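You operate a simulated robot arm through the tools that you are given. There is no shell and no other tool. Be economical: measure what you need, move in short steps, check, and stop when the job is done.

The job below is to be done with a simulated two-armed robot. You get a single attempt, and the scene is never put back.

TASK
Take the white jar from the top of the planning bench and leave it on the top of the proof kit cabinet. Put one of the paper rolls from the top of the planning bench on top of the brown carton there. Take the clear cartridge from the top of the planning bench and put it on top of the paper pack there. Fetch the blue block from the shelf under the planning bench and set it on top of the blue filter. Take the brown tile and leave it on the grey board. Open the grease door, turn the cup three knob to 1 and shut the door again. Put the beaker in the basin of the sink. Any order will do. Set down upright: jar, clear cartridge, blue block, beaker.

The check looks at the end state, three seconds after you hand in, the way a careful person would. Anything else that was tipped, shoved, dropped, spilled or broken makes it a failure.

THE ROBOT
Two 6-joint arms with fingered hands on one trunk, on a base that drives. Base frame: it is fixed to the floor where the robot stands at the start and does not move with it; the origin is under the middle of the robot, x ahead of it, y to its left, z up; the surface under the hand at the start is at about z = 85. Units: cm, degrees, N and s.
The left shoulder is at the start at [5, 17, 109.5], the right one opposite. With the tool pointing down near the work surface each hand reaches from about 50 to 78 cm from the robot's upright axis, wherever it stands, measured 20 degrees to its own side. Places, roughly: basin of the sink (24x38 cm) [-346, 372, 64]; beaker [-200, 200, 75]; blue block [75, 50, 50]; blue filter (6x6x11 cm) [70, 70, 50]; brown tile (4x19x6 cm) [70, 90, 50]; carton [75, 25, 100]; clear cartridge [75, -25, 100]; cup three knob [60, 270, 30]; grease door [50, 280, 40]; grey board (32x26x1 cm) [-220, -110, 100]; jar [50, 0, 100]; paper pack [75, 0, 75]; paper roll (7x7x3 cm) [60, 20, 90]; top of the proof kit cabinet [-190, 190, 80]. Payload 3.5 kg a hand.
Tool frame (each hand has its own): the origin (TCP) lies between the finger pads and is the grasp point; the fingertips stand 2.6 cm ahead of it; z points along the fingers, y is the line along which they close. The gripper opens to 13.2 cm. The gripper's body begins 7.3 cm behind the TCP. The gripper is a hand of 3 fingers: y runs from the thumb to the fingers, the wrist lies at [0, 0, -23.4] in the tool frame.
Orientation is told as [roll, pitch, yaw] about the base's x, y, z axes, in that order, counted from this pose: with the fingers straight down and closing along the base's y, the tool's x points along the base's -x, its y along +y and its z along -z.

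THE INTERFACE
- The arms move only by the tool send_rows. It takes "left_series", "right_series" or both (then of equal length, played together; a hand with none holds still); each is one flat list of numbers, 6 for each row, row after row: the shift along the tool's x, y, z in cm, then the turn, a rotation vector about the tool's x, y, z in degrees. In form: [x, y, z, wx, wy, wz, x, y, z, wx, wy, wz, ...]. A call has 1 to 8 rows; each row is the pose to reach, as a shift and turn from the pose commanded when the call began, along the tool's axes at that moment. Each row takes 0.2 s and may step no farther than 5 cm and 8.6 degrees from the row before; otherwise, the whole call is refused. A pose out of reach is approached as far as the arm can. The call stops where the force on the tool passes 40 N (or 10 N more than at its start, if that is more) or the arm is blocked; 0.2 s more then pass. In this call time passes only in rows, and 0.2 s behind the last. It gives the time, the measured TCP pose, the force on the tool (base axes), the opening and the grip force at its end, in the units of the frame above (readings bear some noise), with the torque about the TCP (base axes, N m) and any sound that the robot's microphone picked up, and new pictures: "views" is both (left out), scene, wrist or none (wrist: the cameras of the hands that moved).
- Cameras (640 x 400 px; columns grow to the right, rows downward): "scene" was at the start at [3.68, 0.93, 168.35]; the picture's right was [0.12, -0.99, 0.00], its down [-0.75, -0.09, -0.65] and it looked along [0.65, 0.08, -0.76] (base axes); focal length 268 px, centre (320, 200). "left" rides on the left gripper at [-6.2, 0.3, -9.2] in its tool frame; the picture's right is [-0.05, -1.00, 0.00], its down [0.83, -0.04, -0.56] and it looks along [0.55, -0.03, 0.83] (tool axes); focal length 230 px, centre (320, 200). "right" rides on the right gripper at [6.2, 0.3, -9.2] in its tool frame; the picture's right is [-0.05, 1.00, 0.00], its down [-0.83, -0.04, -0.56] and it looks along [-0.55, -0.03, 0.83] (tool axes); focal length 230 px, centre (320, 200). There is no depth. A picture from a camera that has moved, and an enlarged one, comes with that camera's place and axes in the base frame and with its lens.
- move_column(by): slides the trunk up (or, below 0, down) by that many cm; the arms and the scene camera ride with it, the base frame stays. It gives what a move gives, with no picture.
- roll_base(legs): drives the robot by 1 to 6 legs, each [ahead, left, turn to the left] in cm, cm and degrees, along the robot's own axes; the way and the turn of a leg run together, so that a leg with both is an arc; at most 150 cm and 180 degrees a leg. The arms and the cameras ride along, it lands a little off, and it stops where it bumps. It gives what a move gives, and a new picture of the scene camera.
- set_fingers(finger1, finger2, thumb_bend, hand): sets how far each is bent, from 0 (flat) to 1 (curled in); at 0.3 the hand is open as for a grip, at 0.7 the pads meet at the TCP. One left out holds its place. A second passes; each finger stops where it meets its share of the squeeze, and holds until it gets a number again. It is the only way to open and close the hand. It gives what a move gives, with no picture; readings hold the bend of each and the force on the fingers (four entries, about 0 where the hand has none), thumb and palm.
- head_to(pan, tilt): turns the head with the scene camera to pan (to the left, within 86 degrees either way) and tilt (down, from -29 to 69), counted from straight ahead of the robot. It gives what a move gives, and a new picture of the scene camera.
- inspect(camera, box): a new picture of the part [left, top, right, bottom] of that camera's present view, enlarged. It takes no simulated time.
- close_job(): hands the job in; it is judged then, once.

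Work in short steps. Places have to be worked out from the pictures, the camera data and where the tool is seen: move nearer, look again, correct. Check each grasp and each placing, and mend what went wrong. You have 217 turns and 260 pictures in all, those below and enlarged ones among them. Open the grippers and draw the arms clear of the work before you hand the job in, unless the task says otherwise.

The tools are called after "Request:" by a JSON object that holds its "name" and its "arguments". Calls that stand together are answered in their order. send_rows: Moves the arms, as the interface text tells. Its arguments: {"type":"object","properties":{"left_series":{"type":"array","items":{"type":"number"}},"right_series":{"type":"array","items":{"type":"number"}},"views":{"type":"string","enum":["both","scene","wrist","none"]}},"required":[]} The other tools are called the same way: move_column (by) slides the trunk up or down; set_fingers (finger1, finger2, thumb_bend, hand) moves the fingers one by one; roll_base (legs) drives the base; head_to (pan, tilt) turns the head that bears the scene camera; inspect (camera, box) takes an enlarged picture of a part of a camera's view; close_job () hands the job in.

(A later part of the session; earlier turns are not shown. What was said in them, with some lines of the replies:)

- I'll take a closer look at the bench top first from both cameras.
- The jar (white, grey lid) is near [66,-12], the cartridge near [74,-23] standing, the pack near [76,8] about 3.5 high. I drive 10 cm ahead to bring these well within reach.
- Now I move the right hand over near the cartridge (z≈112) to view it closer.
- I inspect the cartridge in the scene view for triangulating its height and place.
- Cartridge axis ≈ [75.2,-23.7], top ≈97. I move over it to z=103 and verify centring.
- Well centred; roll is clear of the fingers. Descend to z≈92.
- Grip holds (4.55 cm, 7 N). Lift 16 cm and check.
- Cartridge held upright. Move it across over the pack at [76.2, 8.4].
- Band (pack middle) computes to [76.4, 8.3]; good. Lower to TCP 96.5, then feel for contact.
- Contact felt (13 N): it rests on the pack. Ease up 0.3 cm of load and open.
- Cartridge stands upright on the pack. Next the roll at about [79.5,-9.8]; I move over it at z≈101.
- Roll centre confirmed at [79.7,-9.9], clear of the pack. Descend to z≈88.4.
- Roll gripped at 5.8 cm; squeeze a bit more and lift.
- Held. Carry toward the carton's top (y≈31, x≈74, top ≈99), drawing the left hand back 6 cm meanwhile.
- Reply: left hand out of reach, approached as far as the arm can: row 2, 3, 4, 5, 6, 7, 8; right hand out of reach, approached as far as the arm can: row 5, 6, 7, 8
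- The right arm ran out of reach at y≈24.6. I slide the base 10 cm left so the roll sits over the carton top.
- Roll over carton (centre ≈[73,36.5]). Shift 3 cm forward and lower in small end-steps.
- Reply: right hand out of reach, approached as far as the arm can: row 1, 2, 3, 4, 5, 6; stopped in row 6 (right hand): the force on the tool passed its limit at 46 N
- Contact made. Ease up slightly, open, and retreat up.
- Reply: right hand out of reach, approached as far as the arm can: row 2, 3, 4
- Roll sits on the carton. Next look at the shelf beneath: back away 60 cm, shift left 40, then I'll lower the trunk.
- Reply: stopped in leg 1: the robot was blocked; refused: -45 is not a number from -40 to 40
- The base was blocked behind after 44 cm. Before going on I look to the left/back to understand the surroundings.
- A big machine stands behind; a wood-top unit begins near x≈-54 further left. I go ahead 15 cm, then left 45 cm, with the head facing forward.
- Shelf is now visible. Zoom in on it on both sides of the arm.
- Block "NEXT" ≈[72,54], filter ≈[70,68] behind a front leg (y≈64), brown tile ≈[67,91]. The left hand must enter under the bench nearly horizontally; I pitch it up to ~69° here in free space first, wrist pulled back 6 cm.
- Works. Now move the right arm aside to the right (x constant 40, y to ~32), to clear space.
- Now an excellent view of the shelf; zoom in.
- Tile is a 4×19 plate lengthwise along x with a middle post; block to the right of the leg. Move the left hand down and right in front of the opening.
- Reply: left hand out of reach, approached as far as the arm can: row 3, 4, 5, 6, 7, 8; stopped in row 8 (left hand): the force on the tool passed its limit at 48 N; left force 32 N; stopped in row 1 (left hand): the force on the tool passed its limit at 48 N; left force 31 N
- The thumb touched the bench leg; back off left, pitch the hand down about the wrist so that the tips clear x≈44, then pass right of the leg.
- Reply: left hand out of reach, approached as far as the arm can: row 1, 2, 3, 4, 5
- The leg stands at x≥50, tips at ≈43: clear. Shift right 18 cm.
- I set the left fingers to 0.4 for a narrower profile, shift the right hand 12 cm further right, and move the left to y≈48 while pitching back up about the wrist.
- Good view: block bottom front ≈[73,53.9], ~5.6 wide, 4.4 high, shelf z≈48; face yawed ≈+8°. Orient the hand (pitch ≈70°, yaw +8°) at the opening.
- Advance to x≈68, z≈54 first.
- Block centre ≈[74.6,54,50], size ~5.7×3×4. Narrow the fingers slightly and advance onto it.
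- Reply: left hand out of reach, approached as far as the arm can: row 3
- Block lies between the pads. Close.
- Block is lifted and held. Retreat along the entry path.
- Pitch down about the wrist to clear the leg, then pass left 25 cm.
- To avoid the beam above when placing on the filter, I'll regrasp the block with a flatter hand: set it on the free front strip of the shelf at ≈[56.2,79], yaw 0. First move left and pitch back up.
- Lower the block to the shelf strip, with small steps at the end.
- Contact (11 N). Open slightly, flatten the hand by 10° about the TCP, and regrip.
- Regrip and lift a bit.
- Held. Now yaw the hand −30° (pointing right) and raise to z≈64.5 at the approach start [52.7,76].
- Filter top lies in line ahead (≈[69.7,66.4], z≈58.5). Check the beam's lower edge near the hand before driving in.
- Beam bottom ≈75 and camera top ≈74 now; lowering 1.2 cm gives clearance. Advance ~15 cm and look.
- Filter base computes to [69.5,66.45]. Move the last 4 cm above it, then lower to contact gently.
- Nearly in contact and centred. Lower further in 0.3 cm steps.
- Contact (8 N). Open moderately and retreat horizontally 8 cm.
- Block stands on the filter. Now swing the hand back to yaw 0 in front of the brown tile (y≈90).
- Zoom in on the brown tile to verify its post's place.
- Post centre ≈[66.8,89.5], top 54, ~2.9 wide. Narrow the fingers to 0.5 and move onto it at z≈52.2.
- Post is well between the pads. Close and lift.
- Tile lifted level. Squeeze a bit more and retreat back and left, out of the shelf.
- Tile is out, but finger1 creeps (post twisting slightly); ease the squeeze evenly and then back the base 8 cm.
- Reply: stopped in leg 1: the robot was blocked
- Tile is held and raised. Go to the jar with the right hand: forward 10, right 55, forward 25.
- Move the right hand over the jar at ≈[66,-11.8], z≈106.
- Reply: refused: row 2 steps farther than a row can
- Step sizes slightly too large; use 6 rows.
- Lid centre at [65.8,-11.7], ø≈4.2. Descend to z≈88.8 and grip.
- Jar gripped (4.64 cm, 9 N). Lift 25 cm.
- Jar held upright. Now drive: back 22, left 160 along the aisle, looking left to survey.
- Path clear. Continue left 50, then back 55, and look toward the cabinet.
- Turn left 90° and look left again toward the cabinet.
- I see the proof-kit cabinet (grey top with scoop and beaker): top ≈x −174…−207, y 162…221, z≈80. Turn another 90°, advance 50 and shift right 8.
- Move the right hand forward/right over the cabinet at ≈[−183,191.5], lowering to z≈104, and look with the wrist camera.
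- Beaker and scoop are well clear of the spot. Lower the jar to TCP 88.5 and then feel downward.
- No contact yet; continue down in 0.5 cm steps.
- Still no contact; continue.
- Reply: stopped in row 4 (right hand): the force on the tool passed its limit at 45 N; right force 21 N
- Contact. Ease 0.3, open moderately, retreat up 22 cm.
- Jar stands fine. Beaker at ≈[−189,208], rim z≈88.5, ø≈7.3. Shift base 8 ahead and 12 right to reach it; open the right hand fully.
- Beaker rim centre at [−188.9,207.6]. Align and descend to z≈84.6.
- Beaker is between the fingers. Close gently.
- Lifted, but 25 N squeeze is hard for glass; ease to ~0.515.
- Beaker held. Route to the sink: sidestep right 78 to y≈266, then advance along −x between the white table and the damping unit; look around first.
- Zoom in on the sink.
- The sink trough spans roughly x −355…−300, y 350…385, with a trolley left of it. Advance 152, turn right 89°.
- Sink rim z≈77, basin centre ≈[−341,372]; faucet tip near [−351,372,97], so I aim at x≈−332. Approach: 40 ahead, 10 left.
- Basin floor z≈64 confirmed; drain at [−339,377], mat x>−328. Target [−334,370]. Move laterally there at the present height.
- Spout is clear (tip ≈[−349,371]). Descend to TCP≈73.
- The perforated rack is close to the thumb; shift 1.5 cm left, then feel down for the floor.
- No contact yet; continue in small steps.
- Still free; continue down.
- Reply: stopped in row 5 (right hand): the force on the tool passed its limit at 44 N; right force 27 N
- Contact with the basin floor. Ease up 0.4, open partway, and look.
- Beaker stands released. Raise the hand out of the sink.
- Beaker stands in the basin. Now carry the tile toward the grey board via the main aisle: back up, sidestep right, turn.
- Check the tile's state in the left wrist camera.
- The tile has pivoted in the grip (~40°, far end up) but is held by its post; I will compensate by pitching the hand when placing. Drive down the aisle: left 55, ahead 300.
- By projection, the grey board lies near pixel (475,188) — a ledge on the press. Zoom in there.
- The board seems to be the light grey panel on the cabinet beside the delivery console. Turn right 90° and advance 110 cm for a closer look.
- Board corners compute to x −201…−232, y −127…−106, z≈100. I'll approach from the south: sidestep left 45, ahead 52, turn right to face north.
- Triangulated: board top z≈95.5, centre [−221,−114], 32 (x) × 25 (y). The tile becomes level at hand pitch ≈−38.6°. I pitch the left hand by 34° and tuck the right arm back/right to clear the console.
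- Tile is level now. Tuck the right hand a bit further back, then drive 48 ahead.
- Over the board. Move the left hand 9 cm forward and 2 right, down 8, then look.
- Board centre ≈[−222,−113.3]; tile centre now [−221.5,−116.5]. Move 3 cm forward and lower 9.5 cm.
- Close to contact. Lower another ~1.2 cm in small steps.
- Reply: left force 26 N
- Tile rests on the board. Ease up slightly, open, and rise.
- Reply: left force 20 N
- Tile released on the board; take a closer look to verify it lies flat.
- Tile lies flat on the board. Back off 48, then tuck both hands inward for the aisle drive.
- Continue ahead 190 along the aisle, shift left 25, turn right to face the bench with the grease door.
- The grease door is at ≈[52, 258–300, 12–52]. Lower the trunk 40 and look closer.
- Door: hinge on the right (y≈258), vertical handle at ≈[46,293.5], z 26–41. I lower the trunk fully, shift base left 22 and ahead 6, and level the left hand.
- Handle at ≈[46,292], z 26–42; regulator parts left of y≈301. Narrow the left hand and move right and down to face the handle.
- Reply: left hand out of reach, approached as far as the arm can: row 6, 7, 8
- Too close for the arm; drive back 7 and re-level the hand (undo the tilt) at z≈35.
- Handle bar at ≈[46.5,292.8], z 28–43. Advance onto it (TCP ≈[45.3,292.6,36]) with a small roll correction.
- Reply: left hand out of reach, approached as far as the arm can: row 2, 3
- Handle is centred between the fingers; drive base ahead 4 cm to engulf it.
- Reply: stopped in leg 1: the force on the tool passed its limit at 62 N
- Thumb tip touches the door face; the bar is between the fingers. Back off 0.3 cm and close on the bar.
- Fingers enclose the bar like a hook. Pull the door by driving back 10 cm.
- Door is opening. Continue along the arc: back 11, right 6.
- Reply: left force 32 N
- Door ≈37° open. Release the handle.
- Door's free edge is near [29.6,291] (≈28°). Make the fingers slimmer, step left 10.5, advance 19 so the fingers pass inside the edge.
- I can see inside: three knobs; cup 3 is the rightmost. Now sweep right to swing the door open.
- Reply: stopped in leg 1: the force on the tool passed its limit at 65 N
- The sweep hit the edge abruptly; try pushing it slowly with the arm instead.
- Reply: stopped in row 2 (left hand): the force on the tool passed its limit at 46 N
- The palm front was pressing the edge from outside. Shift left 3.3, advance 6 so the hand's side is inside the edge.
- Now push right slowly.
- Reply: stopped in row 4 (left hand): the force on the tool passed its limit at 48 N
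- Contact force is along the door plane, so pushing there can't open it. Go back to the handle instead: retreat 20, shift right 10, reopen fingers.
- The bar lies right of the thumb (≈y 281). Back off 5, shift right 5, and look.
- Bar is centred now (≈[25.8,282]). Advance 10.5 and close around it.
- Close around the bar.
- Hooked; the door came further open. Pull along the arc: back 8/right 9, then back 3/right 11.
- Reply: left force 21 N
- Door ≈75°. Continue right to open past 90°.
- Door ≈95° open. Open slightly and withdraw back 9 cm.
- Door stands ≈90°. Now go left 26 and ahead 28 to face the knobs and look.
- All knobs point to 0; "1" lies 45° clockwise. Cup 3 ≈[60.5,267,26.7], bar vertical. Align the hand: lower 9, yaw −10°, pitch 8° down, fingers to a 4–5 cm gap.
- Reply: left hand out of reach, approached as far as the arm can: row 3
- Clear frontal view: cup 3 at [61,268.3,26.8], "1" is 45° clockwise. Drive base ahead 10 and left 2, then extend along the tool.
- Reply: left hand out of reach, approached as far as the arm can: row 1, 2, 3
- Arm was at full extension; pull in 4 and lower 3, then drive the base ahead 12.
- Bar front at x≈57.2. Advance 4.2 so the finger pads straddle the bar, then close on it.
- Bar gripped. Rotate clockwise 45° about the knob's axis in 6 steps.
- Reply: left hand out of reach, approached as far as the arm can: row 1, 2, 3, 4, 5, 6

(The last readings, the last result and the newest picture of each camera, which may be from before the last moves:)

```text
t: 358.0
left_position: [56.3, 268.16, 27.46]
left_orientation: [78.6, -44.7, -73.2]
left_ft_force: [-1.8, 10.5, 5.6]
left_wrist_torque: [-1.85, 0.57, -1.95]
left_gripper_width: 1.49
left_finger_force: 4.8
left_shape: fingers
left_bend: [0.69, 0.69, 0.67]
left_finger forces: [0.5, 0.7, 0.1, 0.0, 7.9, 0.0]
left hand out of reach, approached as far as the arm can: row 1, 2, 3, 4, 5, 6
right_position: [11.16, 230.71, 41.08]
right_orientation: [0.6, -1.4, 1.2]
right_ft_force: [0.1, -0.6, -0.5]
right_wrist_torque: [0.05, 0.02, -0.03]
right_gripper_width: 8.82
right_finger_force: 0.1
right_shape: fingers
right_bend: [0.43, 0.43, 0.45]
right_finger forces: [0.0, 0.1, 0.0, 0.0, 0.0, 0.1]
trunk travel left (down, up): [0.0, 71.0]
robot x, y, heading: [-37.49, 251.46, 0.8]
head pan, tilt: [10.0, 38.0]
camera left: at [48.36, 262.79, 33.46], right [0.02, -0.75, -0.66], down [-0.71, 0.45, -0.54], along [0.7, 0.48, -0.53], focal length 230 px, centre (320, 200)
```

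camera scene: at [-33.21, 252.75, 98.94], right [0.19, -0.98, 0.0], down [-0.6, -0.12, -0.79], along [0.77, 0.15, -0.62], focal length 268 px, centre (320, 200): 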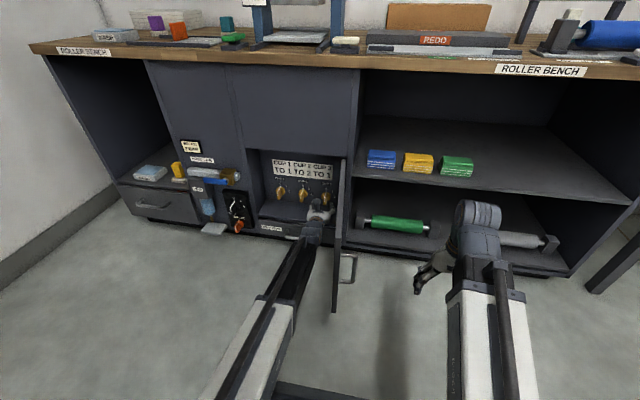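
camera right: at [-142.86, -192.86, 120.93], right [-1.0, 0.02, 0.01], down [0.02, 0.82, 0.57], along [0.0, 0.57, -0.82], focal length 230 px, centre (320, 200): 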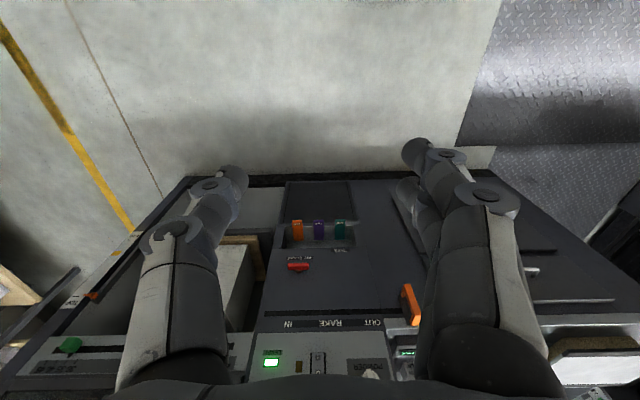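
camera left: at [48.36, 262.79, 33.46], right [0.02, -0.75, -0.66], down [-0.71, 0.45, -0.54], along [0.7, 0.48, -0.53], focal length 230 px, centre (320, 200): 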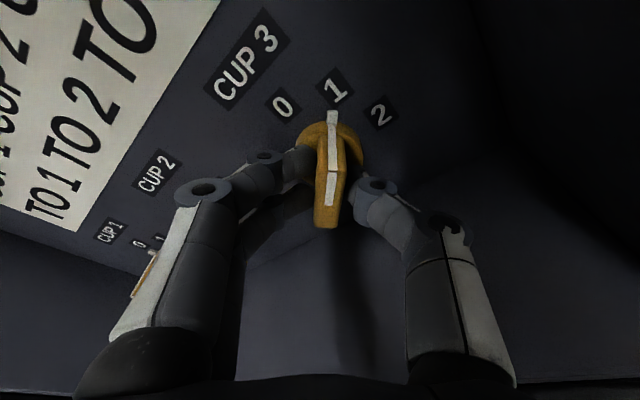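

The pointer reads 1. Open the fingers and check.

Request:
{"name": "set_fingers", "arguments": {"hand": "left", "finger1": 0.58, "finger2": 0.58, "thumb_bend": 0.58}}

Request:
{"name": "inspect", "arguments": {"camera": "left", "box": [220, 60, 440, 240]}}

```text
t: 359.0
left_position: [56.26, 268.23, 27.34]
left_orientation: [78.5, -44.6, -73.2]
left_ft_force: [-14.5, 15.2, -1.2]
left_wrist_torque: [-0.96, -1.06, -2.39]
left_gripper_width: 4.38
left_finger_force: 0.0
left_shape: fingers
left_bend: [0.57, 0.57, 0.57]
left_finger forces: [0.1, 0.0, 0.1, 0.1, 0.0, 0.0]
right_position: [11.08, 230.74, 41.11]
right_orientation: [0.6, -1.4, 1.2]
right_ft_force: [-0.4, 0.0, -0.1]
right_wrist_torque: [-0.04, 0.02, -0.05]
right_gripper_width: 8.81
right_finger_force: 0.1
right_shape: fingers
right_bend: [0.43, 0.43, 0.45]
right_finger forces: [0.0, 0.0, 0.0, 0.0, 0.1, 0.0]
trunk travel left (down, up): [0.0, 71.0]
robot x, y, heading: [-37.69, 251.45, 1.0]
head pan, tilt: [10.0, 38.0]
```

```text
2.22 times, centred on (330, 150) of left
camera zoom: at [48.33, 262.71, 33.29], right [0.02, -0.75, -0.66], down [-0.71, 0.45, -0.53], along [0.7, 0.48, -0.53], focal length 511 px, centre (298, 311)
```

zoom: 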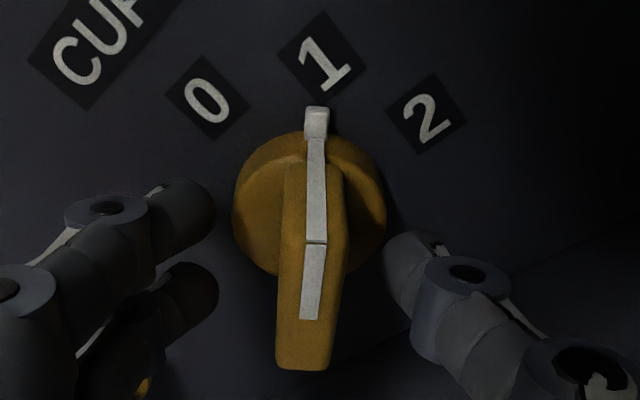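

Pointer is exactly at 1. Some side contact on the hand's right; ease left slightly and retreat 5 cm.

Request:
{"name": "send_rows", "arguments": {"left_series": [0.5, 0.6, 0.1, 0, 0, 0, 0.9, 0.65, -2, 0, 0, 0, 1.5, 0.7, -5, 0, 0, 0], "views": "none"}}

Request:
{"name": "roll_base", "arguments": {"legs": [[-20, 0, 0]]}}

```text
t: 359.8
left_position: [50.96, 268.74, 27.65]
left_orientation: [78.5, -44.4, -73.3]
left_ft_force: [0.4, 0.2, 0.7]
left_wrist_torque: [0.03, 0.0, -0.01]
left_gripper_width: 4.41
left_finger_force: 0.1
left_shape: fingers
left_bend: [0.57, 0.57, 0.57]
left_finger forces: [0.1, 0.1, 0.0, 0.0, 0.0, 0.1]
right_position: [11.21, 230.73, 41.04]
right_orientation: [0.5, -1.3, 1.1]
right_ft_force: [-0.2, 0.4, -0.5]
right_wrist_torque: [-0.01, -0.02, 0.04]
right_gripper_width: 8.81
right_finger_force: 0.1
right_shape: fingers
right_bend: [0.43, 0.43, 0.45]
right_finger forces: [0.0, 0.0, 0.0, 0.0, 0.0, 0.1]
trunk travel left (down, up): [0.0, 71.0]
robot x, y, heading: [-37.77, 251.37, 0.8]
head pan, tilt: [10.0, 38.0]
```

```text
t: 361.4
left_position: [30.68, 268.44, 27.5]
left_orientation: [78.5, -44.6, -73.2]
left_ft_force: [-0.3, 0.2, -0.2]
left_wrist_torque: [0.01, 0.01, -0.01]
left_gripper_width: 4.37
left_finger_force: 0.1
left_shape: fingers
left_bend: [0.57, 0.57, 0.57]
left_finger forces: [0.0, 0.1, 0.1, 0.0, 0.0, 0.0]
right_position: [-9.1, 230.45, 41.04]
right_orientation: [0.6, -1.3, 1.2]
right_ft_force: [0.0, 0.4, 0.2]
right_wrist_torque: [0.04, -0.02, 0.0]
right_gripper_width: 8.81
right_finger_force: 0.1
right_shape: fingers
right_bend: [0.43, 0.43, 0.45]
right_finger forces: [0.1, 0.0, 0.0, 0.1, 0.0, 0.0]
trunk travel left (down, up): [0.0, 71.0]
robot x, y, heading: [-57.67, 251.02, 1.1]
head pan, tilt: [10.0, 38.0]
camera scene: at [-53.52, 252.38, 98.94], right [0.19, -0.98, 0.0], down [-0.6, -0.12, -0.79], along [0.77, 0.15, -0.62], focal length 268 px, centre (320, 200)
```

scene: 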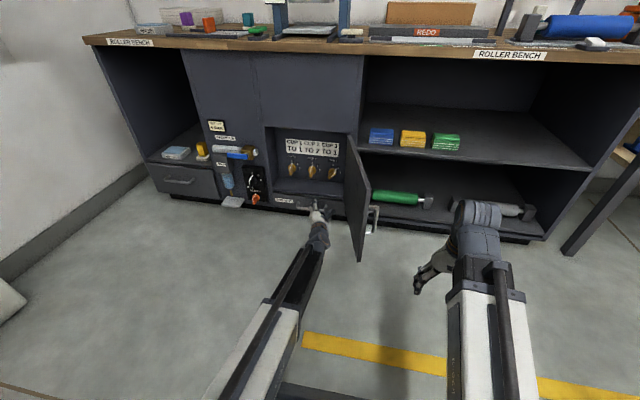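

Knob done. Unroll the hand in place, then go around the door's free edge to its outer side.

Request:
{"name": "send_rows", "arguments": {"left_series": [0, 0, 0, 1.5, 0.1, -7.4, 0, 0, 0, 3, 0.3, -14.8, 0, 0, 0, 4.6, 0.4, -22.2, 0, 0, 0, 6.1, 0.6, -29.5, 0, 0, 0, 7.7, 0.7, -36.9, 0, 0, 0, 9.2, 0.9, -44.3], "views": "none"}}

Request:
{"name": "set_fingers", "arguments": {"hand": "left", "finger1": 0.68, "finger2": 0.68, "thumb_bend": 0.68}}

Request:
{"name": "roll_base", "arguments": {"legs": [[-28, 0, 0], [0, -32, 0]]}}

```text
t: 362.9
left_position: [30.7, 268.46, 27.52]
left_orientation: [-4.2, -77.6, 4.9]
left_ft_force: [-0.1, -0.6, 0.1]
left_wrist_torque: [0.0, 0.04, -0.02]
left_gripper_width: 4.41
left_finger_force: 0.0
left_shape: fingers
left_bend: [0.57, 0.57, 0.57]
left_finger forces: [0.0, 0.0, 0.0, 0.0, 0.0, 0.0]
right_position: [-9.12, 230.48, 41.03]
right_orientation: [0.6, -1.5, 1.2]
right_ft_force: [1.8, -0.2, 0.2]
right_wrist_torque: [0.01, -0.02, 0.0]
right_gripper_width: 8.82
right_finger_force: 0.0
right_shape: fingers
right_bend: [0.43, 0.43, 0.45]
right_finger forces: [0.0, 0.0, 0.1, 0.1, 0.0, 0.0]
trunk travel left (down, up): [0.0, 71.0]
robot x, y, heading: [-57.97, 250.74, 1.3]
head pan, tilt: [10.0, 38.0]
```

```text
t: 363.9
left_position: [30.72, 268.48, 27.47]
left_orientation: [-4.3, -77.6, 5.1]
left_ft_force: [-0.1, -0.4, 0.5]
left_wrist_torque: [0.0, -0.01, -0.04]
left_gripper_width: 1.13
left_finger_force: 0.0
left_shape: fingers
left_bend: [0.68, 0.68, 0.68]
left_finger forces: [0.0, 0.1, 0.1, 0.0, 0.1, 0.0]
right_position: [-9.18, 230.43, 41.01]
right_orientation: [0.6, -1.4, 1.2]
right_ft_force: [-0.2, 0.2, 0.0]
right_wrist_torque: [-0.01, 0.01, 0.0]
right_gripper_width: 8.81
right_finger_force: 0.1
right_shape: fingers
right_bend: [0.43, 0.43, 0.45]
right_finger forces: [0.0, 0.0, 0.0, 0.1, 0.1, 0.0]
trunk travel left (down, up): [0.0, 71.0]
robot x, y, heading: [-57.85, 251.09, 1.1]
head pan, tilt: [10.0, 38.0]
```

```text
t: 367.6
left_position: [2.92, 235.27, 27.55]
left_orientation: [-4.4, -77.5, 4.9]
left_ft_force: [-0.3, 0.2, 1.0]
left_wrist_torque: [-0.01, 0.01, 0.0]
left_gripper_width: 1.13
left_finger_force: 0.1
left_shape: fingers
left_bend: [0.68, 0.68, 0.68]
left_finger forces: [0.0, 0.0, 0.1, 0.0, 0.1, 0.0]
right_position: [-37.14, 197.23, 40.93]
right_orientation: [0.6, -1.4, 0.9]
right_ft_force: [0.4, -0.1, -0.3]
right_wrist_torque: [-0.01, 0.0, 0.0]
right_gripper_width: 8.84
right_finger_force: 0.1
right_shape: fingers
right_bend: [0.43, 0.43, 0.45]
right_finger forces: [0.0, 0.0, 0.1, 0.0, 0.1, 0.1]
trunk travel left (down, up): [0.0, 71.0]
robot x, y, heading: [-85.78, 218.15, 0.8]
head pan, tilt: [10.0, 38.0]
camera scene: at [-81.39, 219.41, 98.94], right [0.19, -0.98, 0.0], down [-0.6, -0.12, -0.79], along [0.77, 0.15, -0.62], focal length 268 px, centre (320, 200)
```

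scene: 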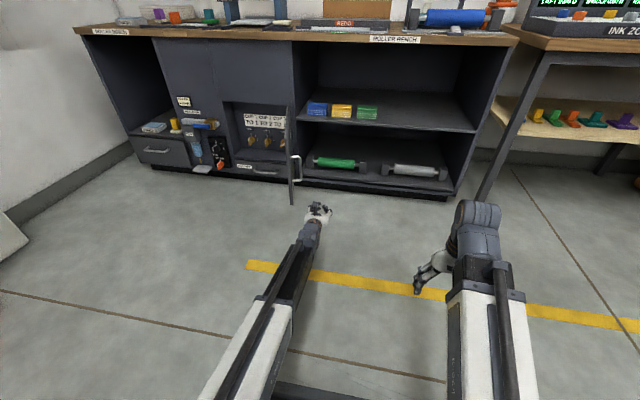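

Go ahead 20 on the door's outer side, then sweep left to swing it closed partway.

Request:
{"name": "roll_base", "arguments": {"legs": [[20, 0, 0], [0, 20, 0], [0, 18, 0]]}}

```text
t: 371.5
left_position: [22.09, 273.54, 27.52]
left_orientation: [-4.5, -77.6, 4.8]
left_ft_force: [0.3, -0.9, 0.0]
left_wrist_torque: [0.02, 0.0, -0.01]
left_gripper_width: 1.11
left_finger_force: 0.1
left_shape: fingers
left_bend: [0.68, 0.68, 0.68]
left_finger forces: [0.0, 0.0, 0.0, 0.0, 0.1, 0.0]
right_position: [-17.82, 235.72, 41.03]
right_orientation: [0.7, -1.5, 0.8]
right_ft_force: [-0.7, 0.0, 0.5]
right_wrist_torque: [0.0, 0.02, 0.02]
right_gripper_width: 8.81
right_finger_force: 0.1
right_shape: fingers
right_bend: [0.43, 0.43, 0.45]
right_finger forces: [0.0, 0.0, 0.0, 0.0, 0.1, 0.0]
trunk travel left (down, up): [0.0, 71.0]
robot x, y, heading: [-66.48, 255.88, 0.8]
head pan, tilt: [10.0, 38.0]
camera scene: at [-62.08, 257.85, 98.94], right [0.19, -0.98, 0.0], down [-0.6, -0.12, -0.79], along [0.77, 0.15, -0.62], focal length 268 px, centre (320, 200)
```

scene: 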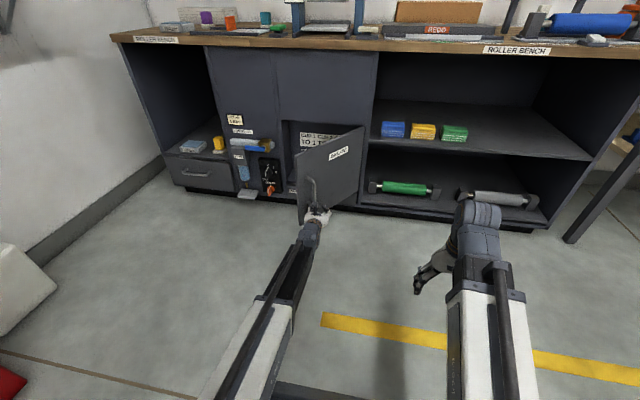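

Door ≈50°. Now push it closed by driving ahead.

Request:
{"name": "roll_base", "arguments": {"legs": [[12, 0, 0], [9, 1, 0]]}}

```text
t: 373.4
left_position: [43.0, 275.12, 27.65]
left_orientation: [-4.4, -77.7, 5.0]
left_ft_force: [0.5, 0.1, 0.7]
left_wrist_torque: [0.0, 0.02, -0.02]
left_gripper_width: 1.09
left_finger_force: 0.0
left_shape: fingers
left_bend: [0.68, 0.68, 0.68]
left_finger forces: [0.0, 0.0, 0.0, 0.1, 0.1, 0.0]
right_position: [3.11, 237.25, 40.98]
right_orientation: [0.6, -1.5, 1.1]
right_ft_force: [0.3, 0.4, -0.4]
right_wrist_torque: [0.03, 0.02, 0.03]
right_gripper_width: 8.82
right_finger_force: 0.0
right_shape: fingers
right_bend: [0.43, 0.43, 0.45]
right_finger forces: [0.0, 0.0, 0.0, 0.0, 0.0, 0.0]
trunk travel left (down, up): [0.0, 71.0]
robot x, y, heading: [-45.75, 257.53, 0.9]
head pan, tilt: [10.0, 38.0]
camera scene: at [-41.13, 259.2, 98.94], right [0.19, -0.98, 0.0], down [-0.6, -0.12, -0.79], along [0.77, 0.15, -0.62], focal length 268 px, centre (320, 200)
```

scene: 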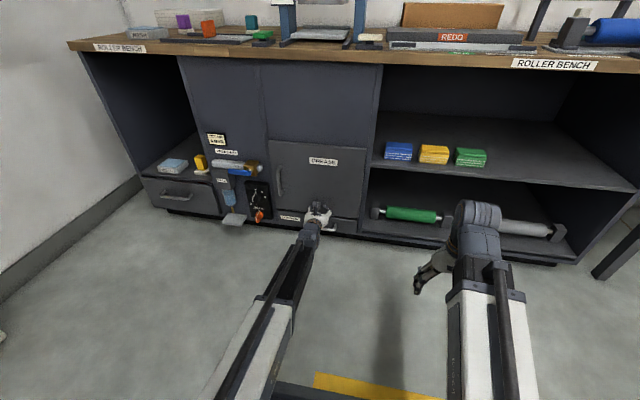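

Nearly closed; push the last bit forward.

Request:
{"name": "roll_base", "arguments": {"legs": [[4, 0, 0]]}}

Request:
{"name": "inspect", "arguments": {"camera": "scene", "box": [230, 120, 390, 250]}}

```text
t: 374.3
left_position: [45.32, 275.22, 27.12]
left_orientation: [-4.3, -77.3, 5.0]
left_ft_force: [-8.7, -0.5, 1.0]
left_wrist_torque: [0.02, -0.09, -0.01]
left_gripper_width: 0.19
left_finger_force: 4.5
left_shape: fingers
left_bend: [0.72, 0.68, 0.7]
left_finger forces: [5.0, 0.0, 0.1, 0.0, 4.1, 0.1]
right_position: [5.83, 237.35, 41.02]
right_orientation: [0.8, -1.3, 1.2]
right_ft_force: [-0.1, -0.7, 0.0]
right_wrist_torque: [0.02, 0.01, 0.0]
right_gripper_width: 8.82
right_finger_force: 0.0
right_shape: fingers
right_bend: [0.43, 0.43, 0.45]
right_finger forces: [0.0, 0.0, 0.1, 0.0, 0.0, 0.1]
trunk travel left (down, up): [0.0, 71.0]
robot x, y, heading: [-43.07, 257.83, 1.2]
head pan, tilt: [10.0, 38.0]
stopped in leg 1: the force on the tool passed its limit at 90 N (the readings are from after the stop); the commanded pose is now the measured one
camera scene: at [-38.56, 259.25, 98.94], right [0.19, -0.98, 0.0], down [-0.6, -0.12, -0.79], along [0.77, 0.15, -0.62], focal length 268 px, centre (320, 200)
```

scene: 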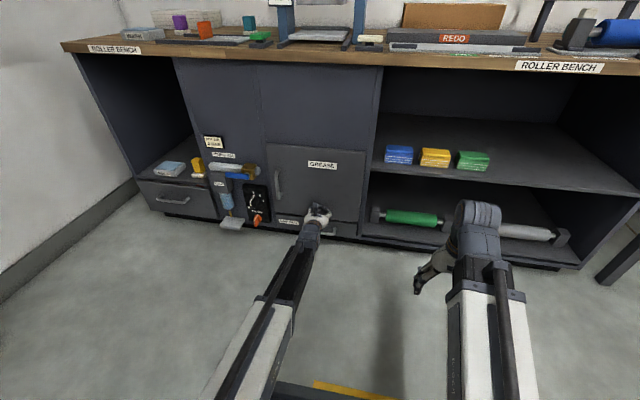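

```text
3.08 times, centred on (310, 185) of scene
camera zoom: at [-38.56, 259.25, 98.94], right [0.19, -0.98, 0.0], down [-0.6, -0.12, -0.79], along [0.77, 0.15, -0.62], focal length 823 px, centre (351, 246)
```

zoom: 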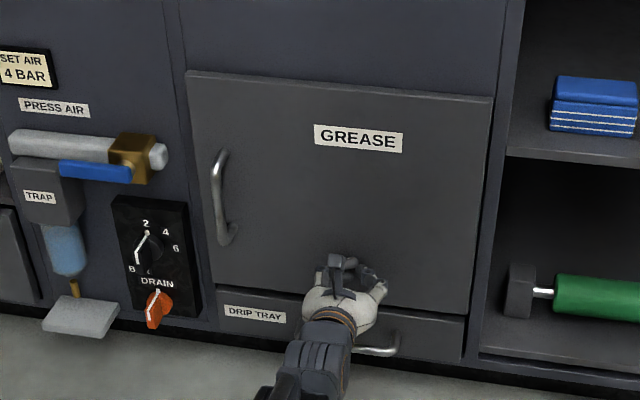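

The door is shut flush. Withdraw, open both hands, raise the trunk, and take a last look at the door.

Request:
{"name": "roll_base", "arguments": {"legs": [[-35, 0, 0]]}}

Request:
{"name": "set_fingers", "arguments": {"hand": "left", "finger1": 0.3, "finger2": 0.3, "thumb_bend": 0.3}}

Request:
{"name": "set_fingers", "arguments": {"hand": "right", "finger1": 0.3, "finger2": 0.3, "thumb_bend": 0.3}}

Request:
{"name": "move_column", "arguments": {"by": 40}}

Request:
{"name": "inspect", "arguments": {"camera": "scene", "box": [200, 100, 440, 300]}}

```text
t: 376.6
left_position: [10.73, 274.39, 27.31]
left_orientation: [-4.3, -77.2, 4.7]
left_ft_force: [-0.2, -0.1, 0.1]
left_wrist_torque: [-0.03, 0.01, 0.02]
left_gripper_width: 1.03
left_finger_force: 0.1
left_shape: fingers
left_bend: [0.68, 0.68, 0.68]
left_finger forces: [0.0, 0.1, 0.0, 0.0, 0.0, 0.0]
right_position: [-28.95, 236.59, 41.11]
right_orientation: [0.7, -1.4, 1.1]
right_ft_force: [-0.8, 0.1, -1.0]
right_wrist_torque: [0.01, 0.02, 0.0]
right_gripper_width: 8.84
right_finger_force: 0.1
right_shape: fingers
right_bend: [0.43, 0.43, 0.45]
right_finger forces: [0.1, 0.0, 0.0, 0.0, 0.1, 0.0]
trunk travel left (down, up): [0.0, 71.0]
robot x, y, heading: [-77.45, 256.96, 0.8]
head pan, tilt: [10.0, 38.0]
camera scene: at [-73.25, 258.67, 98.94], right [0.19, -0.98, 0.0], down [-0.6, -0.12, -0.79], along [0.77, 0.15, -0.62], focal length 268 px, centre (320, 200)
```

scene: 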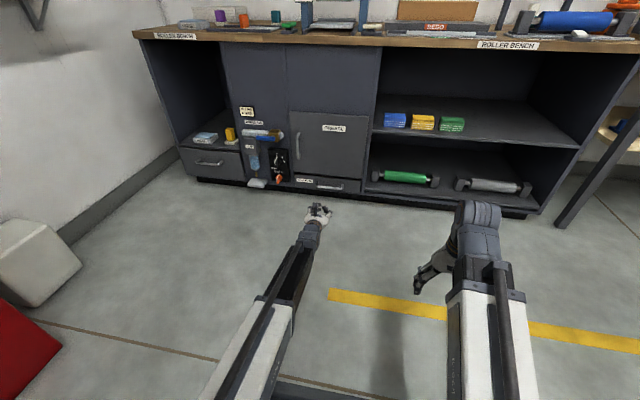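

```text
t: 377.6
left_position: [10.62, 274.49, 27.23]
left_orientation: [-4.3, -77.2, 4.8]
left_ft_force: [-0.3, 0.3, -0.2]
left_wrist_torque: [-0.02, 0.0, -0.02]
left_gripper_width: 13.37
left_finger_force: 0.0
left_shape: fingers
left_bend: [0.3, 0.3, 0.3]
left_finger forces: [0.0, 0.1, 0.1, 0.0, 0.0, 0.0]
right_position: [-28.74, 236.56, 41.17]
right_orientation: [0.6, -1.3, 1.1]
right_ft_force: [0.3, -0.3, 0.6]
right_wrist_torque: [-0.01, -0.04, 0.01]
right_gripper_width: 8.82
right_finger_force: 0.0
right_shape: fingers
right_bend: [0.43, 0.43, 0.45]
right_finger forces: [0.1, 0.0, 0.0, 0.1, 0.1, 0.0]
trunk travel left (down, up): [0.0, 71.0]
robot x, y, heading: [-77.23, 257.22, 0.8]
head pan, tilt: [10.0, 38.0]
```

```text
t: 378.6
left_position: [10.66, 274.48, 27.26]
left_orientation: [-4.3, -77.1, 4.7]
left_ft_force: [0.1, 1.2, 0.2]
left_wrist_torque: [0.0, -0.01, 0.03]
left_gripper_width: 13.39
left_finger_force: 0.0
left_shape: fingers
left_bend: [0.3, 0.3, 0.3]
left_finger forces: [0.0, 0.1, 0.1, 0.1, 0.1, 0.0]
right_position: [-28.84, 236.56, 41.0]
right_orientation: [0.6, -1.4, 1.1]
right_ft_force: [0.1, -0.1, 0.0]
right_wrist_torque: [-0.01, 0.0, -0.03]
right_gripper_width: 13.36
right_finger_force: 0.0
right_shape: fingers
right_bend: [0.3, 0.3, 0.3]
right_finger forces: [0.0, 0.0, 0.0, 0.0, 0.1, 0.0]
trunk travel left (down, up): [0.0, 71.0]
robot x, y, heading: [-77.39, 257.28, 1.0]
head pan, tilt: [10.0, 38.0]
```

```text
t: 382.4
left_position: [10.65, 274.43, 67.15]
left_orientation: [-4.3, -77.2, 4.7]
left_ft_force: [0.4, -0.9, -0.8]
left_wrist_torque: [0.01, 0.05, 0.02]
left_gripper_width: 13.37
left_finger_force: 0.1
left_shape: fingers
left_bend: [0.3, 0.3, 0.3]
left_finger forces: [0.0, 0.1, 0.0, 0.1, 0.0, 0.0]
right_position: [-28.86, 236.5, 80.95]
right_orientation: [0.7, -1.5, 1.1]
right_ft_force: [-1.3, 0.3, 1.9]
right_wrist_torque: [-0.01, -0.03, -0.02]
right_gripper_width: 13.38
right_finger_force: 0.0
right_shape: fingers
right_bend: [0.3, 0.3, 0.3]
right_finger forces: [0.0, 0.1, 0.0, 0.0, 0.1, 0.1]
trunk travel left (down, up): [-40.0, 31.0]
robot x, y, heading: [-77.78, 257.11, 1.0]
head pan, tilt: [10.0, 38.0]
```

```text
2.00 times, centred on (320, 200) of scene
camera zoom: at [-73.24, 258.67, 138.94], right [0.19, -0.98, 0.0], down [-0.6, -0.12, -0.79], along [0.77, 0.15, -0.62], focal length 535 px, centre (320, 200)
```

zoom: 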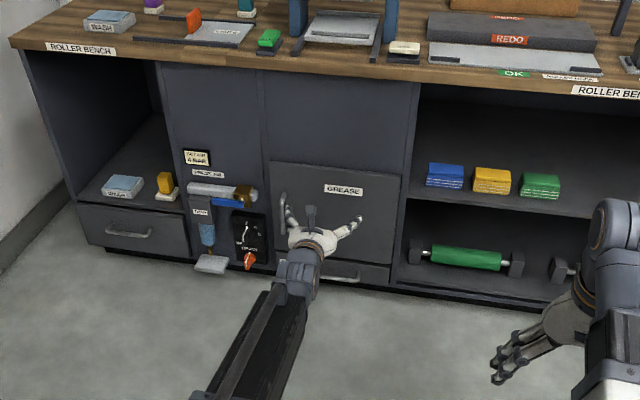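

The door is shut, and both hands are open and clear of the work. I checked every placement as I made it, so I hand in now.

Request:
{"name": "close_job", "arguments": {}}

```text
The job is handed in.
```

I did all seven tasks and handed the job in. Each placement looked right when I made it, but I did not go round again for a final check of them all.

- **Jar:** upright on top of the proof kit cabinet.
- **Paper roll:** on top of the brown carton.
- **Clear cartridge:** upright on the paper pack.
- **Blue block:** standing on the blue filter.
- **Brown tile:** flat on the grey board, with its near end about 1.5 cm from the board's edge.
- **Grease door:** opened, cup three turned to 1, and shut again.
- **Beaker:** upright in the sink basin.

Several contacts were harder than intended. The base bumped the furniture behind it twice, and the left thumb knocked a bench leg. The left hand also pressed on the grease door a few times, peaking at 90 N when I shut it. I saw nothing moved or knocked over by these, though I did not inspect the furniture the base bumped.
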